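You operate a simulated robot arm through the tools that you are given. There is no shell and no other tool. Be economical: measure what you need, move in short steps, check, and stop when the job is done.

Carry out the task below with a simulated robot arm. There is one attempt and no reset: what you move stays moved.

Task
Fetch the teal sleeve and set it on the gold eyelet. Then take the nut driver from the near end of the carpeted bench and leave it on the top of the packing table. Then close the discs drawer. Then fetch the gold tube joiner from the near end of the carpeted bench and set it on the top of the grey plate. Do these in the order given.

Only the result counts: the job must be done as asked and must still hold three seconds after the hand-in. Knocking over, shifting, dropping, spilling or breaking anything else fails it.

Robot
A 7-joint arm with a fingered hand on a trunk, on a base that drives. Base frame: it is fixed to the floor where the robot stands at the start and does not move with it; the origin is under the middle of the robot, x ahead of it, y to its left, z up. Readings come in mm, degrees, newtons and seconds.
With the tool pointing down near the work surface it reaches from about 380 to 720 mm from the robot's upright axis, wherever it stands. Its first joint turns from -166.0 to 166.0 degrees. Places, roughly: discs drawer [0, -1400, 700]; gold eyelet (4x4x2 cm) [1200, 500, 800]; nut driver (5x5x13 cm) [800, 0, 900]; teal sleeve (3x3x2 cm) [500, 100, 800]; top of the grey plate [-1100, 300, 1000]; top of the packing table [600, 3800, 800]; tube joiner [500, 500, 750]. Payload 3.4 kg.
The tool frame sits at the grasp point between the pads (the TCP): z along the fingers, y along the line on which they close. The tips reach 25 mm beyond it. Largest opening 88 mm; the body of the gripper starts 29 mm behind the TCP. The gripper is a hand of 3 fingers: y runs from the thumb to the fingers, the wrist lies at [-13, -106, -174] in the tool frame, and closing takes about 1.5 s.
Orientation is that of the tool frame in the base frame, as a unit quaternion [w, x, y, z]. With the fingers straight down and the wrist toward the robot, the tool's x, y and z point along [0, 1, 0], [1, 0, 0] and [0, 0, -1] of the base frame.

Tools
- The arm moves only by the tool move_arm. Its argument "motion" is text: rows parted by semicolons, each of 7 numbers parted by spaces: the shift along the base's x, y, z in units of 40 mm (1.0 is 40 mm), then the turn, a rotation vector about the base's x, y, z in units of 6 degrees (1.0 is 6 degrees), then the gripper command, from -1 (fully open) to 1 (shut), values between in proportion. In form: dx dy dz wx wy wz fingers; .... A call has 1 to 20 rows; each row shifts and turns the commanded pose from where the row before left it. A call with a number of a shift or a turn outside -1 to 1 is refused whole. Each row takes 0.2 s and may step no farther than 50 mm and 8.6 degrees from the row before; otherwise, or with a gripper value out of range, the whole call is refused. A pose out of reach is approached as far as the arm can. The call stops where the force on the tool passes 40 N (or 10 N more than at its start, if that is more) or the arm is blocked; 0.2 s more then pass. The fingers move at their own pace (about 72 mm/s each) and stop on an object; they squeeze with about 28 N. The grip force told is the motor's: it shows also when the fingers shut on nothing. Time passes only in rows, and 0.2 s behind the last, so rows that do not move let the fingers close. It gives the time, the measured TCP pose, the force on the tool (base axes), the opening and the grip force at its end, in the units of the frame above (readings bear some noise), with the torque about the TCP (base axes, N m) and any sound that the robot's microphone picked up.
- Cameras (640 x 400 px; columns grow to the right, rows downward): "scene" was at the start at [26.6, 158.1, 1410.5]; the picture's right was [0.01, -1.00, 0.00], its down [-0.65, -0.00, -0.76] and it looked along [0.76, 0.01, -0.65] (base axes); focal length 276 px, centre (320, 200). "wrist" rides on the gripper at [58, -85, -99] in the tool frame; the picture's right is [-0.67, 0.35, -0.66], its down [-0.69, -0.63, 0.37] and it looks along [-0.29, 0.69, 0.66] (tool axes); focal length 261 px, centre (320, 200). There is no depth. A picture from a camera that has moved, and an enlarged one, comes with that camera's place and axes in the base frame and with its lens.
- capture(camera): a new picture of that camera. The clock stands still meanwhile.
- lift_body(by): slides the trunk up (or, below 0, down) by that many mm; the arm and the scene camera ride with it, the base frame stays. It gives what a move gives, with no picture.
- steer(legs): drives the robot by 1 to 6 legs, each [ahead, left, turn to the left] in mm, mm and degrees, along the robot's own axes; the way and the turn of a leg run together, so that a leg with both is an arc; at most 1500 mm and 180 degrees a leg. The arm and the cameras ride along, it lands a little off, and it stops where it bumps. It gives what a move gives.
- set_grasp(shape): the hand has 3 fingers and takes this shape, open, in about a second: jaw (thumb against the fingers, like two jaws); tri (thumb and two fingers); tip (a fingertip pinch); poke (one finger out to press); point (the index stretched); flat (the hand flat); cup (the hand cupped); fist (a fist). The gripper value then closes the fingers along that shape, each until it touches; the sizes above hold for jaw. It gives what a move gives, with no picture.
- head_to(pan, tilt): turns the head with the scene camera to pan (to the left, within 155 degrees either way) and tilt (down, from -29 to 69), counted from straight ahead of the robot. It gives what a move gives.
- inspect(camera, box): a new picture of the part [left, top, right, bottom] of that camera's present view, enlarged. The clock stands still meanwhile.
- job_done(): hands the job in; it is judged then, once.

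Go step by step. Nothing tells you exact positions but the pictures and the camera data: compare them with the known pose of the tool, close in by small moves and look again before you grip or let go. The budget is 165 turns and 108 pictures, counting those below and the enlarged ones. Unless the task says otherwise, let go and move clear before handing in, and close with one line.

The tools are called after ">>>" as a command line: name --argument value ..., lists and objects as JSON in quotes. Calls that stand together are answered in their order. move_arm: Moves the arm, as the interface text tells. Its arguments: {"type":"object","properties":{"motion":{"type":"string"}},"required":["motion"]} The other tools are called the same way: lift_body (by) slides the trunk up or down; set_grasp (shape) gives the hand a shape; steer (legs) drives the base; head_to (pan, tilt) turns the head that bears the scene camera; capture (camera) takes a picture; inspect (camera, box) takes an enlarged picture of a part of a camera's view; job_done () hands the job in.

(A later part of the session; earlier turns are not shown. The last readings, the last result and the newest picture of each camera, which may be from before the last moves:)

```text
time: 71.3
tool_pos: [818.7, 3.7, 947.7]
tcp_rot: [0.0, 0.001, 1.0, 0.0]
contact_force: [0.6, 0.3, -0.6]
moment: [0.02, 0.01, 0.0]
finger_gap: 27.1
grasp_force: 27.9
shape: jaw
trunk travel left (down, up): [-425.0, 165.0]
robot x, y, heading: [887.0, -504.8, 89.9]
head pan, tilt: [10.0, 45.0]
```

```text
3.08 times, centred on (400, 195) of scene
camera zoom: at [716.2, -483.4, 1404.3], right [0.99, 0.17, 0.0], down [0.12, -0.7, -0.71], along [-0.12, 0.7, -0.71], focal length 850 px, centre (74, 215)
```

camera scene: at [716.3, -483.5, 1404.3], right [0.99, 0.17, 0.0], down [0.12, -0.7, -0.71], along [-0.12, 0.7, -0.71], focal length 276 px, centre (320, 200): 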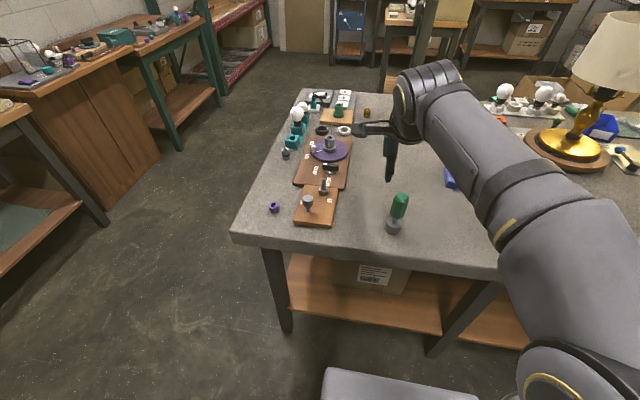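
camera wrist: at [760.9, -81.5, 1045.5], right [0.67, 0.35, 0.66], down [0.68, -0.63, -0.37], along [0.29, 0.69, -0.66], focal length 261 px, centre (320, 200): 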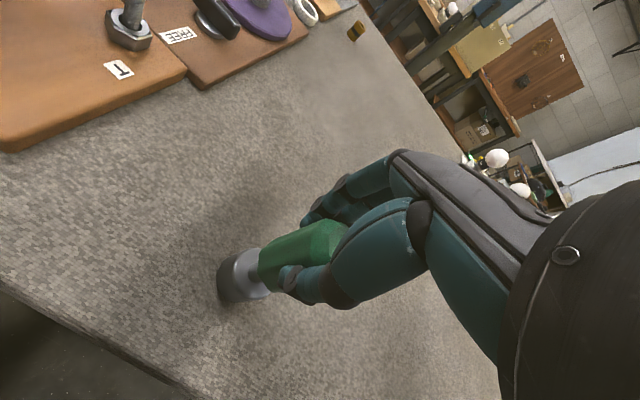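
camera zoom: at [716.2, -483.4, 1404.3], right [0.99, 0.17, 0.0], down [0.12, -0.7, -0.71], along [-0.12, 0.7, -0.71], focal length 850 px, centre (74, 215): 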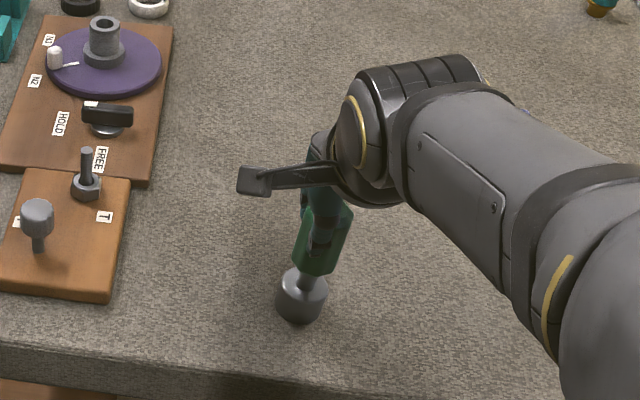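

The handle is gripped (27 mm). I lift it and check.

>>> move_arm --motion "0 0 0.4 0 0 0 1;0 0 0.8 0 0 0 1;0 0 1 0 0 0 1;0 0 1 0 0 0 1;0 0 1 0 0 0 1;0 0 0 0 0 0 1"

>>> capture --camera "wrist"

```text
time: 72.7
tool_pos: [819.3, 5.3, 1115.7]
tcp_rot: [-0.001, 0.0, 1.0, 0.0]
contact_force: [0.3, 0.5, -1.6]
moment: [0.02, 0.04, 0.0]
finger_gap: 26.7
grasp_force: 28.2
shape: jaw
trunk travel left (down, up): [-425.0, 165.0]
robot x, y, heading: [886.8, -503.8, 90.1]
head pan, tilt: [10.0, 45.0]
```

```text
65 pictures are left
camera wrist: at [761.1, -80.9, 1214.1], right [0.67, 0.35, 0.66], down [0.68, -0.63, -0.37], along [0.29, 0.69, -0.66], focal length 261 px, centre (320, 200)
```

wrist: 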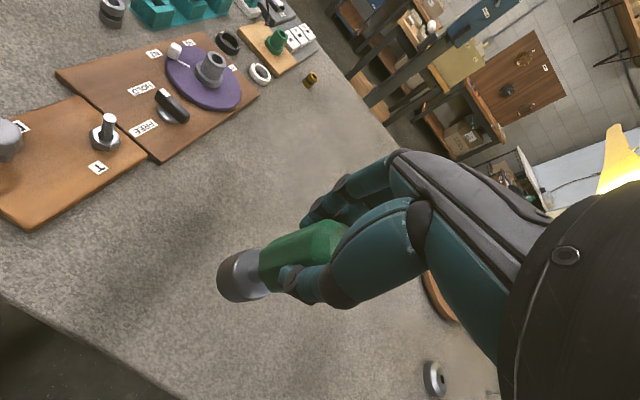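

The driver is firmly held. I drive around the front of the bench and up toward the packing table.

>>> steer --legs '[[0, 1070, 0], [1500, 0, 0], [1200, 0, 0]]'

>>> head_to --pan -15 --tilt 25

>>> capture --camera "scene"

```text
time: 90.9
tool_pos: [-219.8, 2712.6, 1115.6]
tcp_rot: [0.0, 0.004, 1.0, 0.0]
contact_force: [0.1, -0.1, -1.7]
moment: [-0.01, 0.03, 0.02]
finger_gap: 26.9
grasp_force: 27.9
shape: jaw
trunk travel left (down, up): [-425.0, 165.0]
robot x, y, heading: [-157.5, 2202.5, 89.4]
head pan, tilt: [10.0, 45.0]
```

```text
time: 91.8
tool_pos: [-220.4, 2711.5, 1114.5]
tcp_rot: [0.0, 0.005, 1.0, 0.0]
contact_force: [-1.2, -0.6, -1.5]
moment: [0.0, -0.01, 0.01]
finger_gap: 26.7
grasp_force: 28.1
shape: jaw
trunk travel left (down, up): [-425.0, 165.0]
robot x, y, heading: [-158.3, 2203.6, 89.5]
head pan, tilt: [-15.0, 25.0]
```

```text
64 pictures are left
camera scene: at [-290.3, 2233.4, 1434.8], right [0.96, -0.27, 0.0], down [-0.11, -0.41, -0.91], along [0.24, 0.87, -0.42], focal length 276 px, centre (320, 200)
```

scene: 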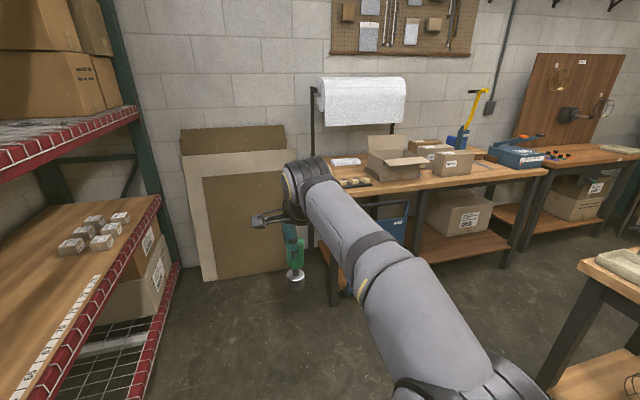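

The packing table stands against the wall ahead, with boxes at its back and a free strip in front. I enlarge it to choose a free spot.

>>> inspect --camera "scene" --box '[310, 110, 570, 230]'

```text
2.46 times, centred on (440, 170) of scene
camera zoom: at [-290.3, 2233.4, 1434.8], right [0.96, -0.27, 0.0], down [-0.11, -0.41, -0.91], along [0.24, 0.87, -0.42], focal length 680 px, centre (25, 274)
```

zoom: 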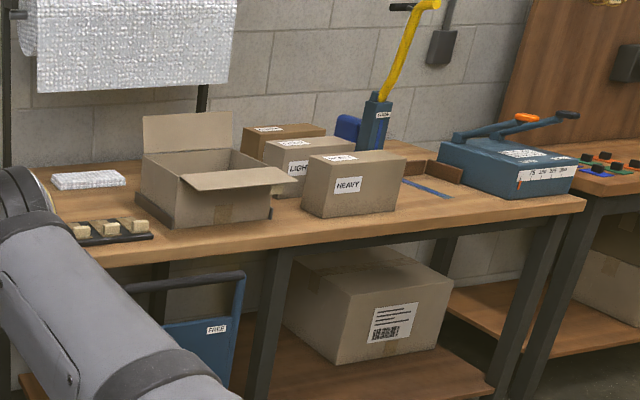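

The free front strip lies right of the open box. I raise the trunk a little for clearance, drive forward first and then right, staying clear of the stand by the column.

>>> lift_body --by 100

>>> steer --legs '[[720, 0, 0], [0, -650, 0]]'

>>> head_to --pan -25 --tilt 45

>>> capture --camera "scene"

>>> head_to --pan -90 --tilt 45

>>> capture --camera "scene"

```text
time: 93.1
tool_pos: [-221.8, 2711.8, 1214.8]
tcp_rot: [-0.001, 0.005, 1.0, 0.0]
contact_force: [0.6, 0.3, -1.3]
moment: [-0.05, 0.01, 0.02]
finger_gap: 26.8
grasp_force: 28.1
shape: jaw
trunk travel left (down, up): [-525.0, 65.0]
robot x, y, heading: [-159.5, 2204.4, 89.4]
head pan, tilt: [-15.0, 25.0]
```

```text
time: 100.2
tool_pos: [434.3, 3423.8, 1214.2]
tcp_rot: [0.0, 0.003, 1.0, 0.0]
contact_force: [0.0, -0.2, -1.6]
moment: [0.0, 0.02, 0.03]
finger_gap: 26.8
grasp_force: 27.3
shape: jaw
trunk travel left (down, up): [-525.0, 65.0]
robot x, y, heading: [497.0, 2915.9, 89.8]
head pan, tilt: [-15.0, 25.0]
```

```text
time: 101.0
tool_pos: [433.0, 3422.7, 1214.2]
tcp_rot: [0.0, 0.002, 1.0, -0.001]
contact_force: [0.5, 0.7, -0.9]
moment: [-0.01, -0.02, 0.02]
finger_gap: 26.7
grasp_force: 27.8
shape: jaw
trunk travel left (down, up): [-525.0, 65.0]
robot x, y, heading: [498.4, 2917.5, 89.6]
head pan, tilt: [-25.0, 45.0]
```

```text
62 pictures are left
camera scene: at [376.0, 2928.9, 1504.3], right [0.9, -0.43, 0.0], down [-0.3, -0.64, -0.71], along [0.3, 0.64, -0.71], focal length 276 px, centre (320, 200)
```

scene: 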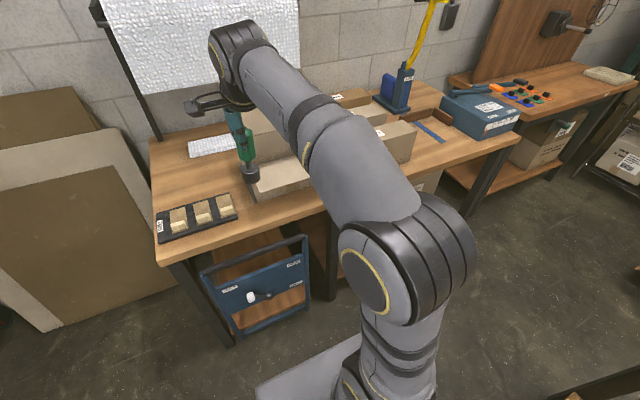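

```text
time: 102.4
tool_pos: [434.4, 3424.0, 1215.0]
tcp_rot: [0.0, 0.003, 1.0, 0.0]
contact_force: [-0.5, -0.4, -1.8]
moment: [-0.02, -0.02, 0.0]
finger_gap: 26.7
grasp_force: 27.6
shape: jaw
trunk travel left (down, up): [-525.0, 65.0]
robot x, y, heading: [497.0, 2915.7, 89.7]
head pan, tilt: [-90.0, 45.0]
```

```text
61 pictures are left
camera scene: at [422.6, 2855.0, 1504.3], right [-0.01, -1.0, 0.0], down [-0.71, 0.0, -0.71], along [0.71, 0.0, -0.71], focal length 276 px, centre (320, 200)
```

scene: 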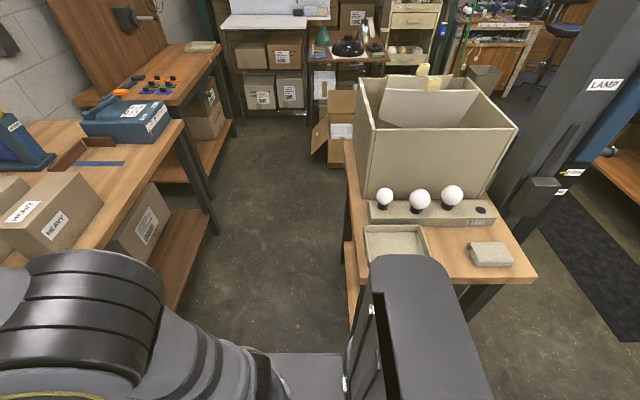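

The left part of the table is open, between the tray and the white pad (around x 300, y 3810), and there is floor to stand on. I drive there and look.

>>> steer --legs '[[0, 130, 0], [230, 0, 0]]'

>>> head_to --pan 0 --tilt 40

>>> capture --camera "scene"

>>> capture --camera "wrist"

```text
time: 105.0
tool_pos: [305.2, 3654.7, 1214.3]
tcp_rot: [0.0, 0.003, 1.0, -0.001]
contact_force: [-0.9, 0.6, -1.1]
moment: [0.02, 0.0, 0.02]
finger_gap: 27.0
grasp_force: 27.9
shape: jaw
trunk travel left (down, up): [-525.0, 65.0]
robot x, y, heading: [368.0, 3142.3, 89.5]
head pan, tilt: [-90.0, 45.0]
```

```text
time: 106.7
tool_pos: [305.1, 3654.0, 1215.6]
tcp_rot: [0.0, 0.003, 1.0, 0.0]
contact_force: [-0.7, -0.2, -0.9]
moment: [0.01, 0.02, 0.02]
finger_gap: 26.9
grasp_force: 28.0
shape: jaw
trunk travel left (down, up): [-525.0, 65.0]
robot x, y, heading: [370.8, 3146.1, 89.9]
head pan, tilt: [0.0, 40.0]
```

```text
60 pictures are left
camera scene: at [213.5, 3171.2, 1511.5], right [1.0, -0.01, 0.0], down [0.0, -0.64, -0.77], along [0.01, 0.77, -0.64], focal length 276 px, centre (320, 200)
```

scene: 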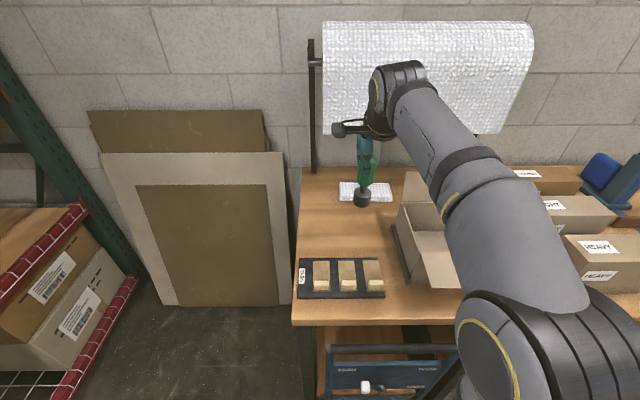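

```text
59 pictures are left
camera wrist: at [245.8, 3568.8, 1313.7], right [0.67, 0.34, 0.66], down [0.68, -0.63, -0.37], along [0.29, 0.69, -0.66], focal length 261 px, centre (320, 200)
```

wrist: 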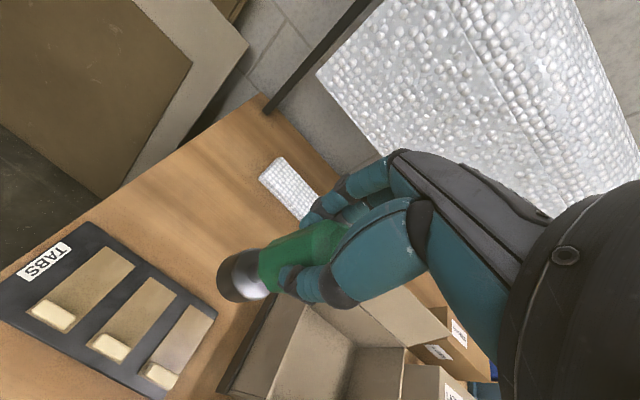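

The tray ends near y 3690, the pad starts near 3960, and the table is at z of about 840–850. I target (300, 3815): lower the trunk, then extend and look.

>>> lift_body --by -100

>>> move_arm --motion "0 0.8 0 0 0 0 1;0 0.8 0 0 0 0 1;0 0.8 0 0 0 0 1;0 0.8 0 0 0 0 1;0 0.8 0 0 0 0 1;0 0 -1 0 0 0 1;0 0 -1 0 0 0 1;0 0 0 0 0 0 1"

>>> capture --camera "scene"

>>> capture --camera "wrist"

```text
time: 108.0
tool_pos: [305.9, 3653.7, 1114.4]
tcp_rot: [0.0, 0.002, 1.0, 0.0]
contact_force: [0.3, -0.4, -2.2]
moment: [-0.01, 0.03, 0.0]
finger_gap: 26.8
grasp_force: 28.3
shape: jaw
trunk travel left (down, up): [-425.0, 165.0]
robot x, y, heading: [373.7, 3145.7, 89.7]
head pan, tilt: [0.0, 40.0]
```

```text
time: 109.8
tool_pos: [307.8, 3785.0, 1021.4]
tcp_rot: [0.0, 0.003, 1.0, 0.001]
contact_force: [0.0, -0.8, -1.9]
moment: [0.0, 0.0, 0.03]
finger_gap: 26.7
grasp_force: 28.2
shape: jaw
out of reach, approached as far as the arm can: row 4, 5
trunk travel left (down, up): [-425.0, 165.0]
robot x, y, heading: [368.6, 3146.1, 89.8]
head pan, tilt: [0.0, 40.0]
```

```text
58 pictures are left
camera scene: at [213.4, 3171.3, 1411.5], right [1.0, -0.01, 0.0], down [0.0, -0.64, -0.77], along [0.0, 0.77, -0.64], focal length 276 px, centre (320, 200)
```

scene: 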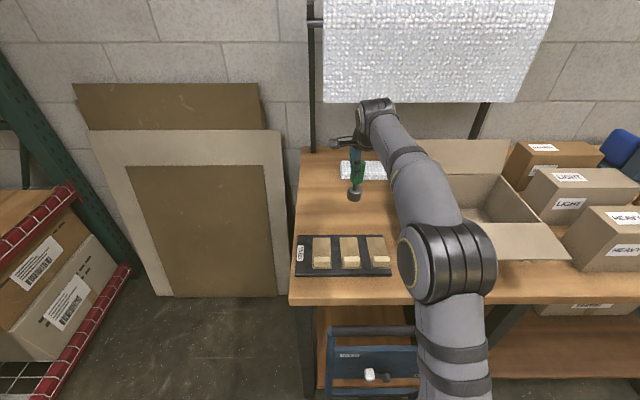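

```text
57 pictures are left
camera wrist: at [248.6, 3699.8, 1119.4], right [0.67, 0.34, 0.66], down [0.68, -0.63, -0.37], along [0.29, 0.69, -0.66], focal length 261 px, centre (320, 200)
```

wrist: 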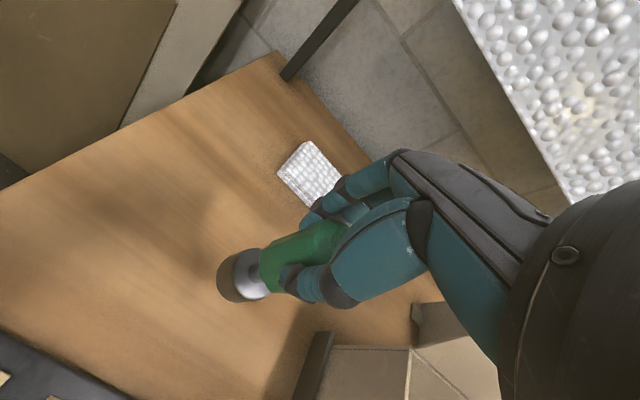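

The driver hangs over the free spot, 70 mm behind the tray. I lower gently until it touches.

>>> move_arm --motion "0 0 -0.5 0 0 0 1;0 0 -0.5 0 0 0 1;0 0 -0.2 0 0 0 1;0 0 0 0 0 0 1"

>>> inspect --camera "scene" --box '[290, 130, 420, 290]'

```text
time: 110.8
tool_pos: [307.0, 3785.4, 973.1]
tcp_rot: [-0.001, 0.002, 1.0, -0.001]
contact_force: [-0.5, 0.1, -1.0]
moment: [0.0, -0.01, 0.0]
finger_gap: 26.5
grasp_force: 28.2
shape: jaw
trunk travel left (down, up): [-425.0, 165.0]
robot x, y, heading: [368.0, 3146.7, 89.7]
head pan, tilt: [0.0, 40.0]
```

```text
2.50 times, centred on (355, 210) of scene
camera zoom: at [213.4, 3171.3, 1411.5], right [1.0, -0.01, 0.0], down [0.0, -0.64, -0.77], along [0.0, 0.77, -0.64], focal length 691 px, centre (232, 175)
```

zoom: 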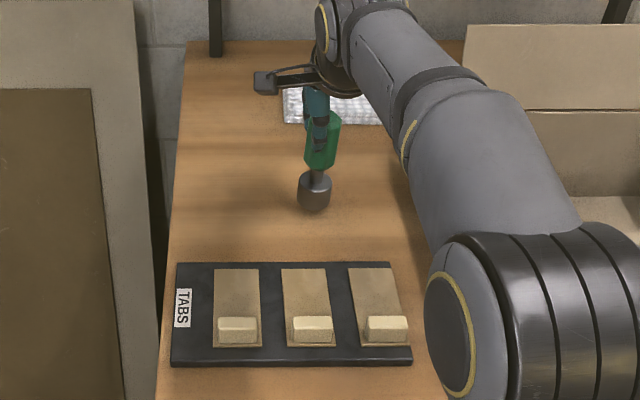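

>>> move_arm --motion "0 0 -0.15 0 0 0 1;0 0 -0.1 0 0 0 1;0 0 -0.1 0 0 0 1;0 0 -0.05 0 0 0 1;0 0 0 0 0 0 1"

```text
time: 112.0
tool_pos: [307.4, 3784.8, 956.7]
tcp_rot: [0.0, 0.003, 1.0, 0.0]
contact_force: [0.0, -0.2, -1.6]
moment: [0.01, 0.02, 0.01]
finger_gap: 26.4
grasp_force: 27.9
shape: jaw
trunk travel left (down, up): [-425.0, 165.0]
robot x, y, heading: [367.8, 3146.8, 89.6]
head pan, tilt: [0.0, 40.0]
```

No contact yet at 957, so I continue in 2–4 mm steps.

>>> move_arm --motion "0 0 -0.08 0 0 0 1;0 0 -0.06 0 0 0 1;0 0 -0.06 0 0 0 1;0 0 0 0 0 0 1"

>>> inspect --camera "scene" --box '[300, 150, 400, 240]'

```text
time: 113.0
tool_pos: [306.1, 3784.1, 954.1]
tcp_rot: [-0.001, 0.002, 1.0, 0.004]
contact_force: [-5.0, 4.0, 27.5]
moment: [0.15, 0.05, 0.04]
finger_gap: 28.4
grasp_force: 27.4
shape: jaw
trunk travel left (down, up): [-425.0, 165.0]
robot x, y, heading: [367.6, 3146.3, 89.9]
head pan, tilt: [0.0, 40.0]
```

```text
4.44 times, centred on (350, 195) of scene
camera zoom: at [212.9, 3168.5, 1411.9], right [1.0, -0.01, 0.0], down [0.0, -0.64, -0.77], along [0.0, 0.77, -0.64], focal length 1228 px, centre (187, 222)
```

zoom: 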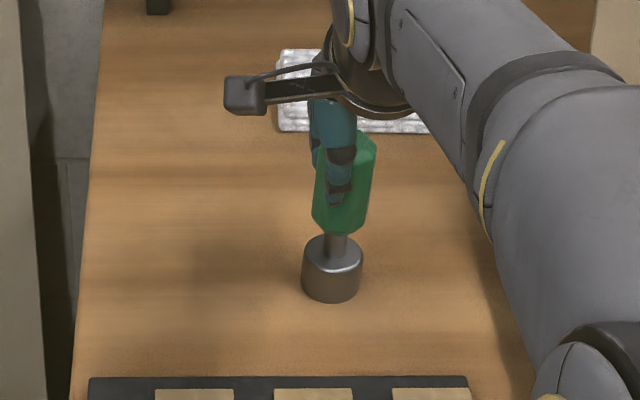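

The driver stands on the table. I ease off the pressure, open slowly and check.

>>> move_arm --motion "0 0 0.06 0 0 0 1;0 0 0.06 0 0 0 1;0 0 0 0 0 0 0.3;0 0 0 0 0 0 0.2;0 0 0 0 0 0 0.1;0 0 0 0 0 0 0;0 0 0 0 0 0 -0.2;0 0 0 0 0 0 -0.5;0 0 0 0 0 0 -0.9;0 0 0 0 0 0 -0.9;0 0 0 0 0 0 -0.9"

>>> inspect --camera "scene" --box '[300, 150, 400, 240]'

>>> inspect --camera "wrist" --box '[180, 150, 420, 350]'

```text
time: 115.4
tool_pos: [309.0, 3784.9, 953.9]
tcp_rot: [0.0, 0.002, 1.0, 0.0]
contact_force: [-0.5, -0.2, 0.0]
moment: [0.03, 0.03, 0.01]
finger_gap: 83.4
grasp_force: 0.0
shape: jaw
trunk travel left (down, up): [-425.0, 165.0]
robot x, y, heading: [367.5, 3145.4, 89.7]
head pan, tilt: [0.0, 40.0]
```

```text
4.44 times, centred on (350, 195) of scene
camera zoom: at [213.4, 3171.1, 1411.5], right [1.0, -0.01, 0.0], down [0.0, -0.64, -0.77], along [0.0, 0.77, -0.64], focal length 1228 px, centre (187, 222)
```

zoom: 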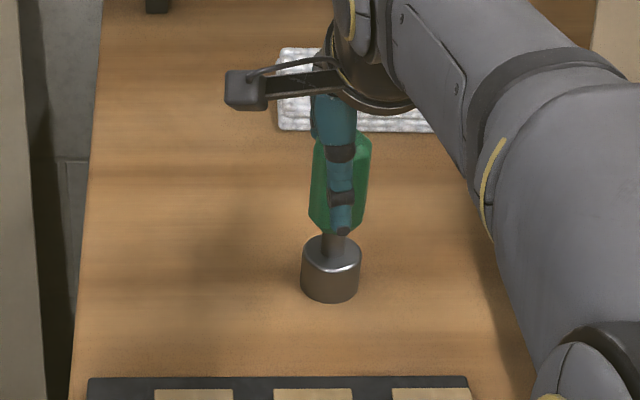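

```text
2.00 times, centred on (300, 250) of wrist
camera zoom: at [248.4, 3700.0, 1053.4], right [0.67, 0.34, 0.66], down [0.68, -0.63, -0.37], along [0.29, 0.69, -0.66], focal length 521 px, centre (360, 100)
```

zoom: 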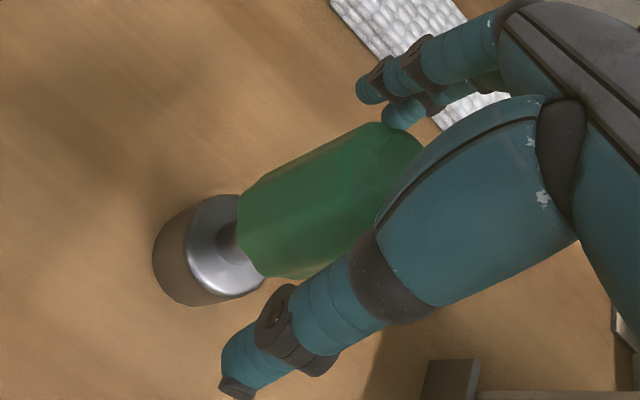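

The driver stands free and upright. I rise, retract, and drive back down the aisle to the discs drawer.

>>> move_arm --motion "0 0 0.3 0 0 0 -0.9;0 0 0.7 0 0 0 -0.9;0 0 0.9 0 0 0 -0.9;0 0 1 0 0 0 -0.9;0 -0.6 0.8 0 0 0 -0.9;0 -0.9 0 0 0 0 -0.9;0 -0.9 0 0 0 0 -0.9;0 -0.9 0 0 0 0 -0.9;0 0 0 0 0 0 -0.9"

>>> capture --camera "scene"

>>> steer --legs '[[-250, 0, 0], [0, 550, 0], [-1400, 0, 0], [-1400, 0, 0], [0, 0, -90], [0, 0, -90]]'

>>> head_to --pan 0 --tilt 35

>>> capture --camera "scene"

```text
time: 117.4
tool_pos: [308.0, 3653.2, 1102.6]
tcp_rot: [-0.001, 0.002, 1.0, 0.001]
contact_force: [0.8, 0.3, -0.8]
moment: [0.0, -0.02, 0.05]
finger_gap: 83.4
grasp_force: 0.1
shape: jaw
trunk travel left (down, up): [-425.0, 165.0]
robot x, y, heading: [367.0, 3145.7, 89.7]
head pan, tilt: [0.0, 40.0]
```

```text
52 pictures are left
camera scene: at [213.5, 3170.8, 1411.5], right [1.0, -0.01, 0.0], down [0.0, -0.64, -0.77], along [0.0, 0.77, -0.64], focal length 276 px, centre (320, 200)
```

scene: 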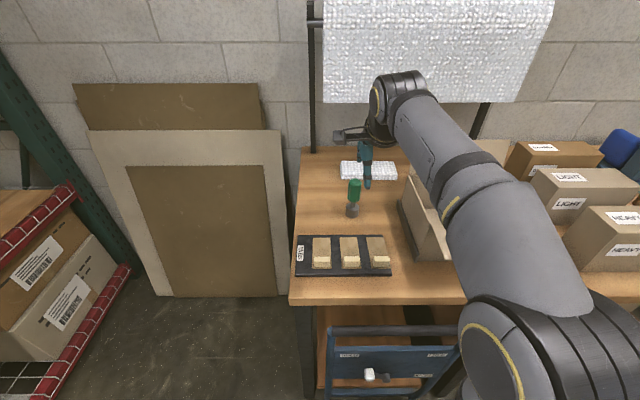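

```text
time: 142.9
tool_pos: [-129.6, -434.6, 1103.2]
tcp_rot: [0.0, 1.0, -0.006, 0.0]
contact_force: [-0.5, 0.2, -0.5]
moment: [0.0, 0.0, 0.01]
finger_gap: 83.3
grasp_force: 0.1
shape: jaw
trunk travel left (down, up): [-425.0, 165.0]
robot x, y, heading: [-187.8, 74.5, -90.6]
head pan, tilt: [0.0, 40.0]
```

```text
time: 143.5
tool_pos: [-129.5, -434.6, 1102.8]
tcp_rot: [0.002, 1.0, -0.006, 0.0]
contact_force: [-0.2, 0.3, 0.5]
moment: [0.02, -0.01, 0.01]
finger_gap: 83.6
grasp_force: 0.0
shape: jaw
trunk travel left (down, up): [-425.0, 165.0]
robot x, y, heading: [-187.3, 73.3, -90.5]
head pan, tilt: [0.0, 35.0]
```

```text
51 pictures are left
camera scene: at [-28.4, 42.8, 1419.1], right [-1.0, 0.01, 0.0], down [0.01, 0.57, -0.82], along [-0.01, -0.82, -0.57], focal length 276 px, centre (320, 200)
```

scene: 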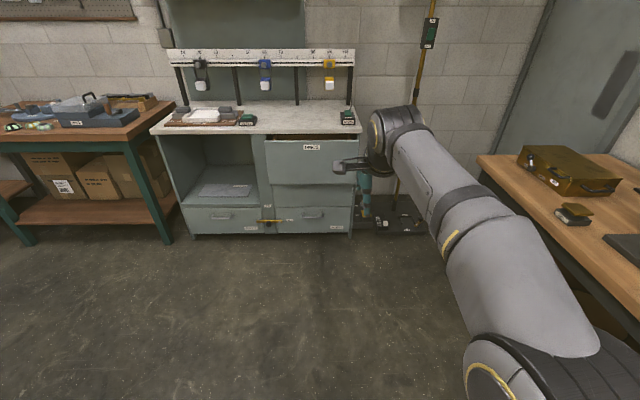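

The driver was left standing fine. The open DISCS drawer is ahead on the cabinet's right side; I enlarge it.

>>> inspect --camera "scene" --box '[240, 90, 380, 240]'

```text
2.67 times, centred on (310, 165) of scene
camera zoom: at [-28.4, 42.8, 1419.1], right [-1.0, 0.01, 0.0], down [0.01, 0.57, -0.82], along [-0.01, -0.82, -0.57], focal length 737 px, centre (347, 293)
```

zoom: 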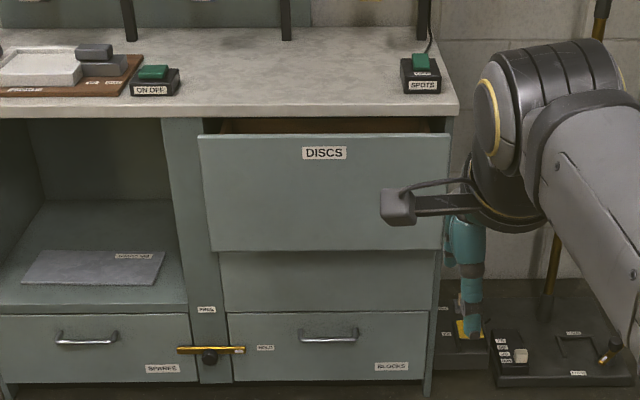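

I drive closer to get a better fix on the drawer front and to read the labels.

>>> steer --legs '[[500, 0, 0]]'

>>> head_to --pan 0 --tilt 42

>>> capture --camera "scene"

>>> capture --camera "wrist"

```text
time: 146.5
tool_pos: [-137.7, -932.7, 1102.4]
tcp_rot: [0.001, 1.0, -0.007, 0.0]
contact_force: [0.6, 0.7, -1.4]
moment: [-0.01, 0.03, -0.02]
finger_gap: 83.6
grasp_force: 0.0
shape: jaw
trunk travel left (down, up): [-425.0, 165.0]
robot x, y, heading: [-195.1, -426.0, -91.0]
head pan, tilt: [0.0, 35.0]
```

```text
time: 147.1
tool_pos: [-138.9, -932.2, 1101.2]
tcp_rot: [0.0, 1.0, -0.007, 0.0]
contact_force: [-0.1, 0.4, -0.3]
moment: [0.01, -0.01, 0.0]
finger_gap: 83.5
grasp_force: 0.0
shape: jaw
trunk travel left (down, up): [-425.0, 165.0]
robot x, y, heading: [-198.3, -427.2, -91.1]
head pan, tilt: [0.0, 42.0]
```

```text
49 pictures are left
camera scene: at [-35.4, -451.3, 1408.6], right [-1.0, 0.02, 0.0], down [0.01, 0.67, -0.74], along [-0.01, -0.74, -0.67], focal length 276 px, centre (320, 200)
```

scene: 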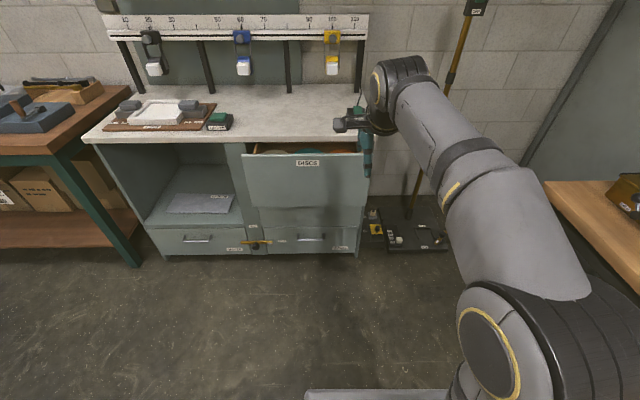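

```text
48 pictures are left
camera wrist: at [-79.7, -849.0, 1201.9], right [-0.68, -0.34, 0.66], down [-0.68, 0.64, -0.37], along [-0.3, -0.69, -0.66], focal length 261 px, centre (320, 200)
```

wrist: 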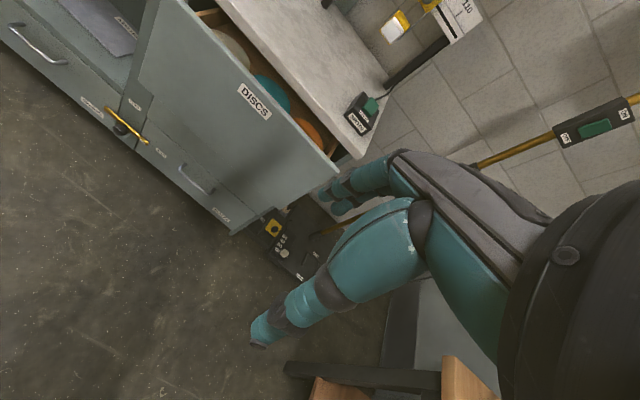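

>>> inspect --camera "scene" --box '[230, 130, 380, 260]'

>>> inspect --camera "wrist" --box '[60, 40, 360, 240]'

```text
3.08 times, centred on (305, 195) of scene
camera zoom: at [-35.4, -451.3, 1408.6], right [-1.0, 0.02, 0.0], down [0.01, 0.67, -0.74], along [-0.01, -0.74, -0.67], focal length 850 px, centre (366, 215)
```

zoom: 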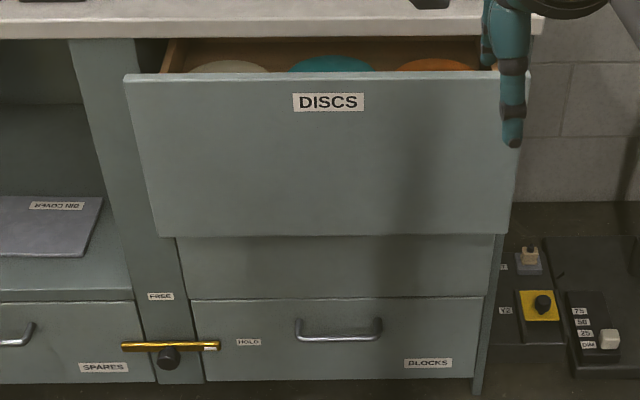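

```text
2.00 times, centred on (210, 140) of wrist
camera zoom: at [-79.7, -849.0, 1201.9], right [-0.68, -0.34, 0.66], down [-0.68, 0.64, -0.37], along [-0.3, -0.69, -0.66], focal length 521 px, centre (540, 320)
```

zoom: 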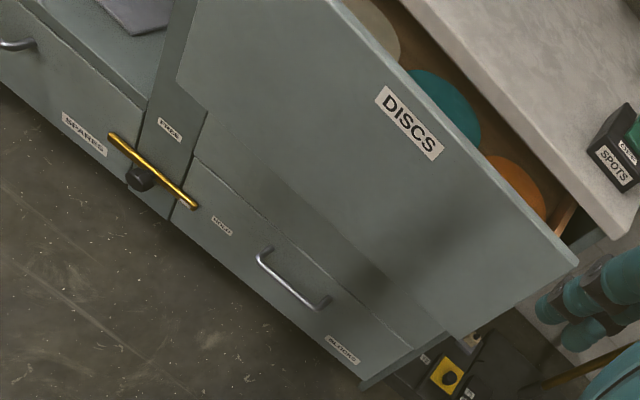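

The DISCS drawer front is near y -1408, spanning z 500–787 and x -250..270, pulled out about 150 mm. The bar latch below it concerns the other drawers, so I leave it. I line up, lower the trunk, make a fist and check before pushing.

>>> steer --legs '[[0, 150, 1], [330, 0, 0]]'

>>> set_grasp --shape "fist"

>>> lift_body --by -300

>>> move_arm --motion "0 0 -0.9 0 0 0 1;0 0 -0.9 0 0 0 1;0 0 -0.9 0 0 0 1;0 0 -0.9 0 0 0 1;0 0 -0.9 0 0 0 1;0 0 -0.5 0 0 0 1;0 0 0 0 0 0 1"

>>> capture --camera "scene"

>>> capture --camera "wrist"

```text
time: 150.3
tool_pos: [20.5, -1262.6, 1102.3]
tcp_rot: [0.0, 1.0, 0.0, 0.0]
contact_force: [0.5, 0.1, 0.2]
moment: [0.03, -0.02, -0.03]
finger_gap: 83.5
grasp_force: 0.1
shape: jaw
trunk travel left (down, up): [-425.0, 165.0]
robot x, y, heading: [-43.2, -756.6, -90.0]
head pan, tilt: [0.0, 42.0]
```

```text
time: 151.2
tool_pos: [20.5, -1262.6, 1103.2]
tcp_rot: [0.001, 1.0, 0.001, 0.0]
contact_force: [0.0, -0.1, 0.0]
moment: [0.01, 0.03, 0.01]
finger_gap: 0.3
grasp_force: 0.1
shape: fist
trunk travel left (down, up): [-425.0, 165.0]
robot x, y, heading: [-49.2, -760.1, -89.7]
head pan, tilt: [0.0, 42.0]
```

```text
time: 154.2
tool_pos: [19.0, -1262.8, 803.3]
tcp_rot: [0.0, 1.0, 0.0, 0.0]
contact_force: [0.7, 0.3, 0.0]
moment: [0.03, -0.03, 0.02]
finger_gap: 0.0
grasp_force: 0.0
shape: fist
trunk travel left (down, up): [-125.0, 465.0]
robot x, y, heading: [-44.6, -753.6, -90.0]
head pan, tilt: [0.0, 42.0]
```

```text
time: 155.8
tool_pos: [20.6, -1262.0, 601.9]
tcp_rot: [0.0, 1.0, 0.0, 0.0]
contact_force: [0.0, 0.1, 0.0]
moment: [-0.01, 0.01, 0.0]
finger_gap: 0.0
grasp_force: 0.0
shape: fist
trunk travel left (down, up): [-125.0, 465.0]
robot x, y, heading: [-43.3, -755.6, -89.8]
head pan, tilt: [0.0, 42.0]
```

```text
45 pictures are left
camera scene: at [115.2, -780.1, 1108.6], right [-1.0, 0.0, 0.0], down [0.0, 0.67, -0.74], along [0.0, -0.74, -0.67], focal length 276 px, centre (320, 200)
```

scene: 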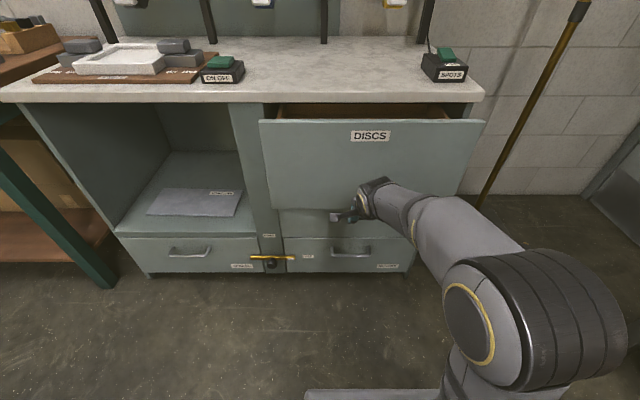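

```text
44 pictures are left
camera wrist: at [77.5, -1178.6, 701.5], right [-0.67, -0.35, 0.66], down [-0.69, 0.63, -0.37], along [-0.28, -0.69, -0.66], focal length 261 px, centre (320, 200)
```

wrist: 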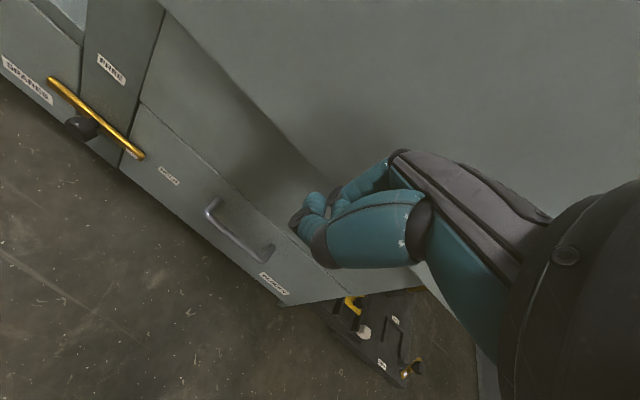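

The fist is in front of the drawer with its knuckles at mid-height of the face. I drive in until just short of it, then push with the arm.

>>> steer --legs '[[75, 0, 0]]'

>>> move_arm --motion "0 -0.4 0 0 0 0 1;0 -0.4 0 0 0 0 1;0 -0.4 0 0 0 0 1;0 -0.4 0 0 0 0 1;0 -0.4 0 0 0 0 1;0 -0.4 0 0 0 0 1;0 0 0 0 0 0 1"

>>> capture --camera "scene"

```text
time: 156.8
tool_pos: [20.2, -1339.6, 602.1]
tcp_rot: [0.001, 1.0, 0.0, 0.0]
contact_force: [0.2, 0.1, -0.4]
moment: [0.0, 0.01, 0.01]
finger_gap: 0.0
grasp_force: 0.0
shape: fist
trunk travel left (down, up): [-125.0, 465.0]
robot x, y, heading: [-43.6, -831.6, -90.0]
head pan, tilt: [0.0, 42.0]
```

```text
time: 158.1
tool_pos: [21.3, -1418.8, 602.4]
tcp_rot: [-0.004, 1.0, -0.001, 0.0]
contact_force: [-1.6, 15.8, 4.0]
moment: [-0.92, 0.0, -0.16]
finger_gap: 0.0
grasp_force: 0.0
shape: fist
trunk travel left (down, up): [-125.0, 465.0]
robot x, y, heading: [-45.6, -832.2, -90.0]
head pan, tilt: [0.0, 42.0]
stopped in row 6: the force on the tool passed its limit at 47 N (the readings are from after the stop); the commanded pose is now the measured one
```

```text
43 pictures are left
camera scene: at [115.1, -853.9, 1108.8], right [-1.0, 0.0, 0.0], down [0.0, 0.67, -0.74], along [0.0, -0.74, -0.67], focal length 276 px, centre (320, 200)
```

scene: 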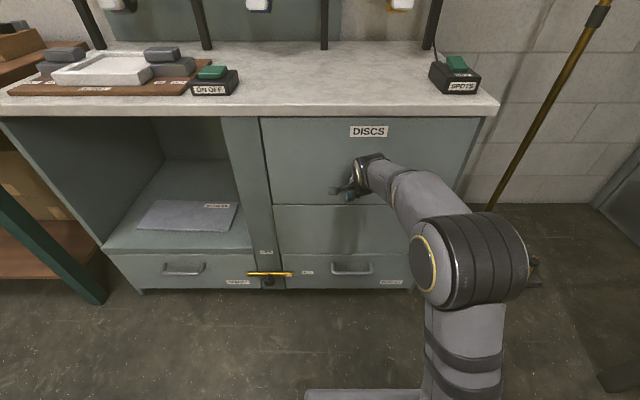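

The drawer looks shut, having stopped firmly. I back the hand off and inspect the gap.

>>> move_arm --motion "0 0.5 0 0 0 0 1;0 1 0 0 0 0 1;0 1 0 0 0 0 1;0 0 0 0 0 0 1"

>>> inspect --camera "scene" --box '[230, 90, 510, 300]'

>>> capture --camera "wrist"

```text
time: 159.1
tool_pos: [22.3, -1319.7, 602.0]
tcp_rot: [-0.004, 1.0, 0.0, -0.001]
contact_force: [-0.6, -0.3, 0.3]
moment: [0.01, -0.02, 0.02]
finger_gap: 0.1
grasp_force: 0.1
shape: fist
trunk travel left (down, up): [-125.0, 465.0]
robot x, y, heading: [-49.3, -835.5, -90.2]
head pan, tilt: [0.0, 42.0]
```

```text
1.90 times, centred on (370, 195) of scene
camera zoom: at [115.3, -855.9, 1108.6], right [-1.0, 0.0, 0.0], down [0.0, 0.67, -0.74], along [0.0, -0.74, -0.67], focal length 526 px, centre (225, 210)
```

zoom: 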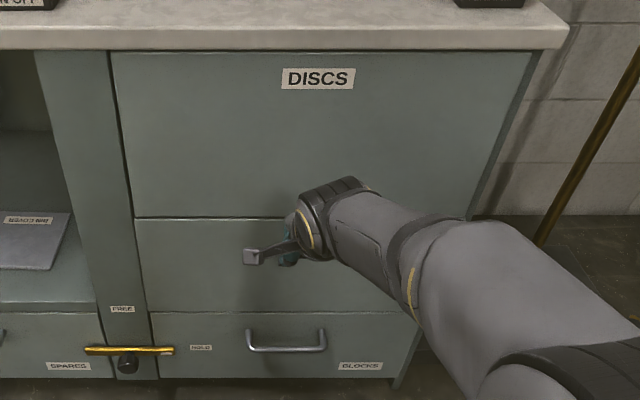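

```text
41 pictures are left
camera wrist: at [78.4, -1235.7, 701.3], right [-0.67, -0.35, 0.65], down [-0.69, 0.63, -0.36], along [-0.29, -0.69, -0.67], focal length 261 px, centre (320, 200)
```

wrist: 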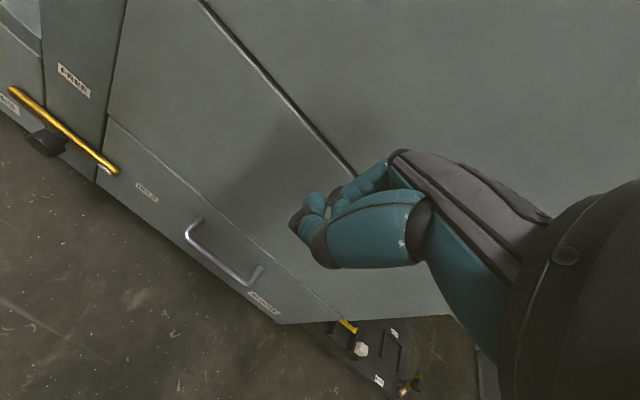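

The drawer is flush with the cabinet front. I back away, raise the trunk and arm, reopen the hand, and drive to the bench's left side for the gold joiner.

>>> steer --legs '[[-400, 0, 0], [0, -140, 0]]'

>>> lift_body --by 300

>>> move_arm --motion "0 0 1 0 0 0 1;0 0 1 0 0 0 1;0 0 1 0 0 0 1;0 0 1 0 0 0 1;0 0 1 0 0 0 1;0 0 0 0 0 0 1"

>>> set_grasp --shape "jaw"

>>> capture --camera "scene"

>>> steer --legs '[[-800, 0, 0], [-800, 0, 0], [0, 840, 0]]'

>>> head_to --pan 0 --tilt 45

>>> capture --camera "scene"

>>> capture --camera "wrist"

```text
time: 162.5
tool_pos: [-118.8, -922.2, 601.7]
tcp_rot: [-0.004, 1.0, 0.001, 0.0]
contact_force: [-0.8, -0.5, 0.8]
moment: [-0.03, 0.0, 0.02]
finger_gap: 0.3
grasp_force: 0.0
shape: fist
trunk travel left (down, up): [-125.0, 465.0]
robot x, y, heading: [-188.5, -433.0, -89.9]
head pan, tilt: [0.0, 42.0]
```

```text
time: 165.5
tool_pos: [-118.5, -921.7, 901.9]
tcp_rot: [-0.004, 1.0, 0.0, 0.0]
contact_force: [1.4, -0.1, 0.3]
moment: [-0.03, 0.04, 0.01]
finger_gap: 0.0
grasp_force: 0.0
shape: fist
trunk travel left (down, up): [-425.0, 165.0]
robot x, y, heading: [-185.6, -432.8, -89.7]
head pan, tilt: [0.0, 42.0]
```

```text
time: 166.9
tool_pos: [-118.6, -921.7, 1101.3]
tcp_rot: [-0.004, 1.0, 0.0, 0.0]
contact_force: [-0.4, 0.1, 0.1]
moment: [0.03, 0.01, 0.03]
finger_gap: 0.1
grasp_force: 0.2
shape: fist
trunk travel left (down, up): [-425.0, 165.0]
robot x, y, heading: [-185.8, -433.6, -90.0]
head pan, tilt: [0.0, 42.0]
```

```text
time: 167.8
tool_pos: [-117.9, -921.9, 1101.6]
tcp_rot: [-0.005, 1.0, 0.001, 0.0]
contact_force: [-0.3, -0.3, 0.0]
moment: [0.03, -0.02, -0.02]
finger_gap: 87.4
grasp_force: 0.1
shape: jaw
trunk travel left (down, up): [-425.0, 165.0]
robot x, y, heading: [-183.4, -430.9, -89.7]
head pan, tilt: [0.0, 42.0]
```

```text
40 pictures are left
camera scene: at [-25.1, -458.0, 1408.6], right [-1.0, 0.0, 0.0], down [0.0, 0.67, -0.74], along [0.0, -0.74, -0.67], focal length 276 px, centre (320, 200)
```

scene: 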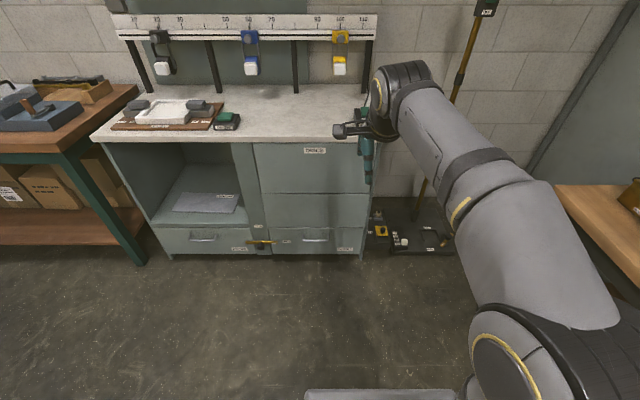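

```text
time: 180.0
tool_pos: [705.7, 685.2, 1102.4]
tcp_rot: [-0.004, 1.0, 0.003, 0.001]
contact_force: [0.4, 0.2, -0.7]
moment: [0.03, 0.04, -0.03]
finger_gap: 87.4
grasp_force: 0.1
shape: jaw
trunk travel left (down, up): [-425.0, 165.0]
robot x, y, heading: [638.6, 1171.2, -89.6]
head pan, tilt: [0.0, 42.0]
```

```text
time: 180.7
tool_pos: [705.6, 684.7, 1101.0]
tcp_rot: [-0.005, 1.0, 0.004, -0.001]
contact_force: [-0.6, -0.2, 0.7]
moment: [0.02, 0.02, 0.03]
finger_gap: 87.7
grasp_force: 0.1
shape: jaw
trunk travel left (down, up): [-425.0, 165.0]
robot x, y, heading: [635.5, 1166.8, -89.3]
head pan, tilt: [0.0, 45.0]
```

```text
39 pictures are left
camera scene: at [796.3, 1151.5, 1404.3], right [-1.0, -0.01, 0.0], down [-0.01, 0.71, -0.71], along [0.01, -0.71, -0.71], focal length 276 px, centre (320, 200)
```

scene: 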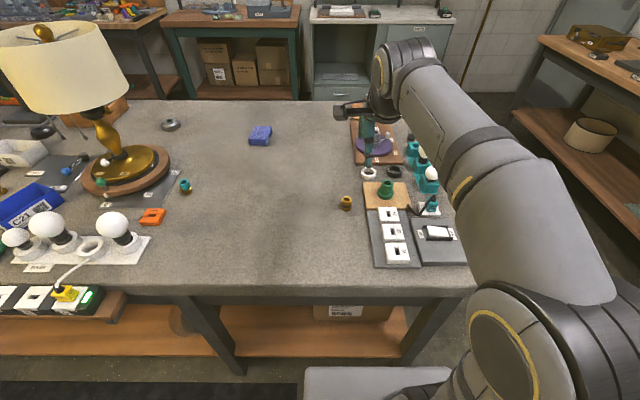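

```text
38 pictures are left
camera wrist: at [762.4, 769.5, 1201.0], right [-0.67, -0.36, 0.65], down [-0.69, 0.63, -0.36], along [-0.28, -0.69, -0.67], focal length 261 px, centre (320, 200)
```

wrist: 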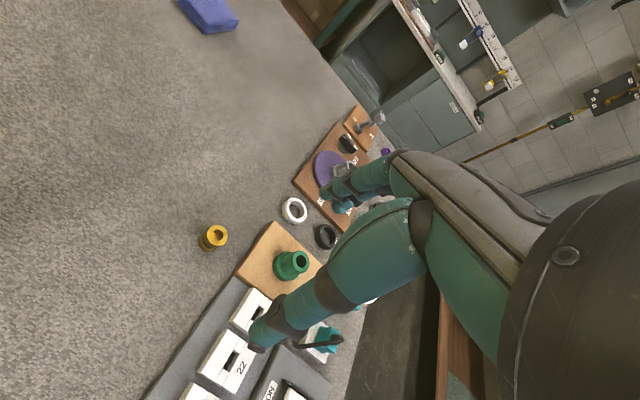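

The joiner is at about (729, 612). I move over it and look closely.

>>> move_arm --motion "0.3 -0.9 0 0 0 0 -1;0.28 -0.9 -0.5 0 0 0 -1;0 0 -1 0 0 0 -1;0 0 -1 0 0 0 -1;0 0 -0.9 0 0 0 -1;0 0 0 0 0 0 -1"

>>> inspect --camera "scene" --box '[300, 140, 420, 240]'

>>> capture --camera "wrist"

```text
time: 182.1
tool_pos: [730.0, 613.9, 966.7]
tcp_rot: [-0.004, 1.0, 0.005, -0.001]
contact_force: [0.4, -1.0, 0.3]
moment: [0.0, -0.02, 0.03]
finger_gap: 87.9
grasp_force: 0.1
shape: jaw
trunk travel left (down, up): [-425.0, 165.0]
robot x, y, heading: [639.4, 1172.6, -89.7]
head pan, tilt: [0.0, 45.0]
```

```text
4.00 times, centred on (360, 190) of scene
camera zoom: at [796.4, 1151.4, 1404.3], right [-1.0, -0.01, 0.0], down [-0.01, 0.71, -0.71], along [0.01, -0.71, -0.71], focal length 1105 px, centre (160, 240)
```

zoom: 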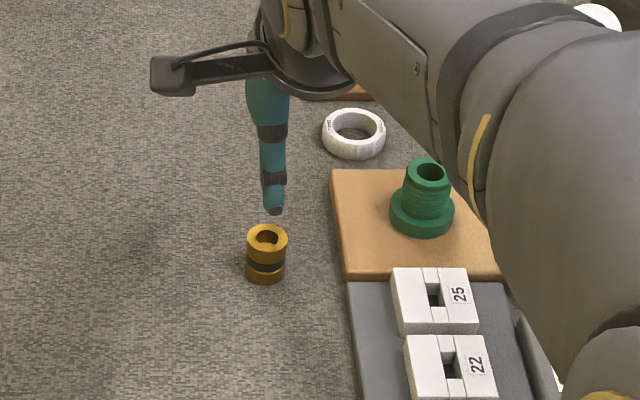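

```text
36 pictures are left
camera wrist: at [785.9, 697.8, 1065.3], right [-0.67, -0.36, 0.65], down [-0.69, 0.63, -0.36], along [-0.28, -0.69, -0.67], focal length 261 px, centre (320, 200)
```

wrist: 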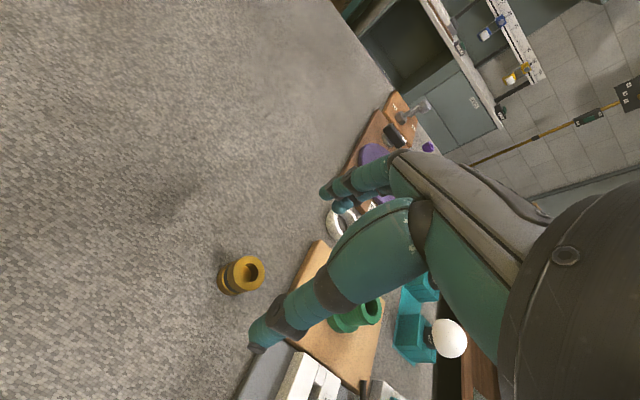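

The joiner's top is at about (728, 610, 868). I lower around it and check before closing.

>>> move_arm --motion "-0.05 -0.1 -0.6 0 0 0 -0.8;0 0 -0.8 0 0 0 -0.7;0 0 -0.5 0 0 0 -0.7;0 0 0 0 0 0 -0.7"

>>> inspect --camera "wrist" --box '[200, 150, 440, 350]'

>>> inspect --camera "scene" --box '[310, 150, 410, 230]'

```text
time: 183.1
tool_pos: [727.3, 610.1, 889.1]
tcp_rot: [-0.004, 1.0, 0.004, 0.0]
contact_force: [0.3, 0.4, -0.1]
moment: [-0.02, -0.01, 0.0]
finger_gap: 75.2
grasp_force: 0.2
shape: jaw
trunk travel left (down, up): [-425.0, 165.0]
robot x, y, heading: [637.4, 1171.6, -89.5]
head pan, tilt: [0.0, 45.0]
```

```text
2.00 times, centred on (320, 250) of wrist
camera zoom: at [784.2, 693.8, 988.8], right [-0.67, -0.36, 0.65], down [-0.69, 0.63, -0.36], along [-0.28, -0.69, -0.67], focal length 521 px, centre (320, 100)
```

zoom: 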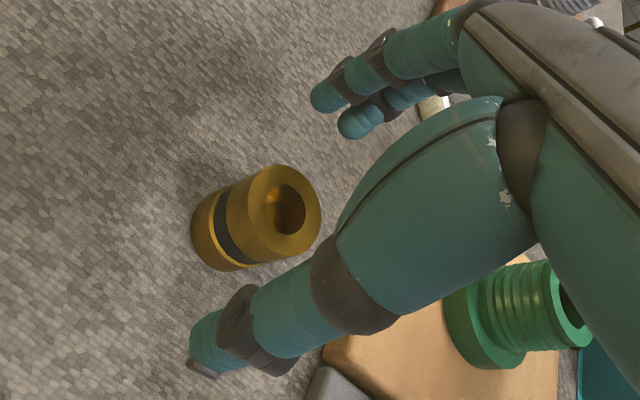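

```text
5.00 times, centred on (360, 190) of scene
camera zoom: at [796.4, 1151.4, 1404.3], right [-1.0, -0.01, 0.0], down [-0.01, 0.71, -0.71], along [0.01, -0.71, -0.71], focal length 1382 px, centre (120, 250)
```

zoom: 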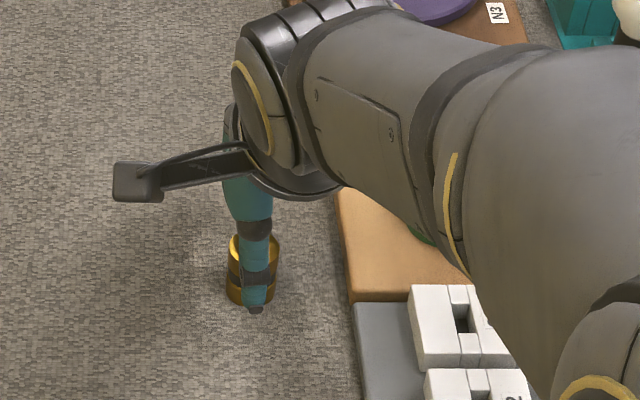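

Well centred, with the joiner slightly toward the thumb. I shift 3 mm, lower and close.

>>> move_arm --motion "0 0.08 -0.25 0 0 0 -0.7;0 0 -0.25 0 0 0 -0.7;0 0 0 0 0 0 -0.3;0 0 0 0 0 0 0.1;0 0 0 0 0 0 0.5;0 0 0 0 0 0 1;0 0 0 0 0 0 1;0 0 0 0 0 0 1;0 0 0 0 0 0 1;0 0 0 0 0 0 1"

>>> inspect --camera "wrist" --box '[240, 170, 400, 290]'

```text
time: 185.3
tool_pos: [726.2, 612.4, 869.9]
tcp_rot: [-0.004, 1.0, 0.003, 0.0]
contact_force: [-0.3, 0.2, 0.4]
moment: [0.0, 0.02, 0.01]
finger_gap: 19.6
grasp_force: 28.1
shape: jaw
trunk travel left (down, up): [-425.0, 165.0]
robot x, y, heading: [633.5, 1169.3, -89.5]
head pan, tilt: [0.0, 45.0]
```

```text
3.33 times, centred on (320, 230) of wrist
camera zoom: at [783.6, 697.0, 969.3], right [-0.67, -0.36, 0.65], down [-0.69, 0.63, -0.36], along [-0.28, -0.69, -0.67], focal length 869 px, centre (320, 100)
```

zoom: 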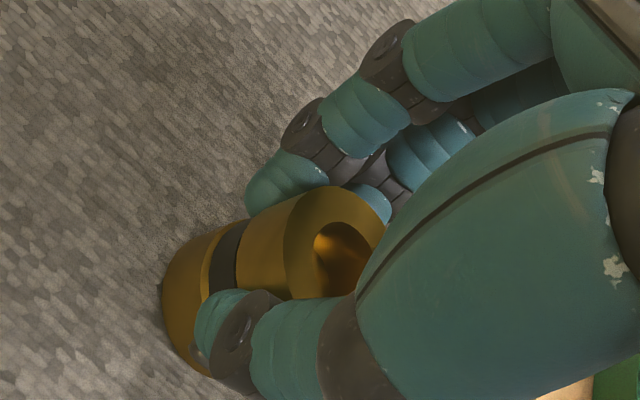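

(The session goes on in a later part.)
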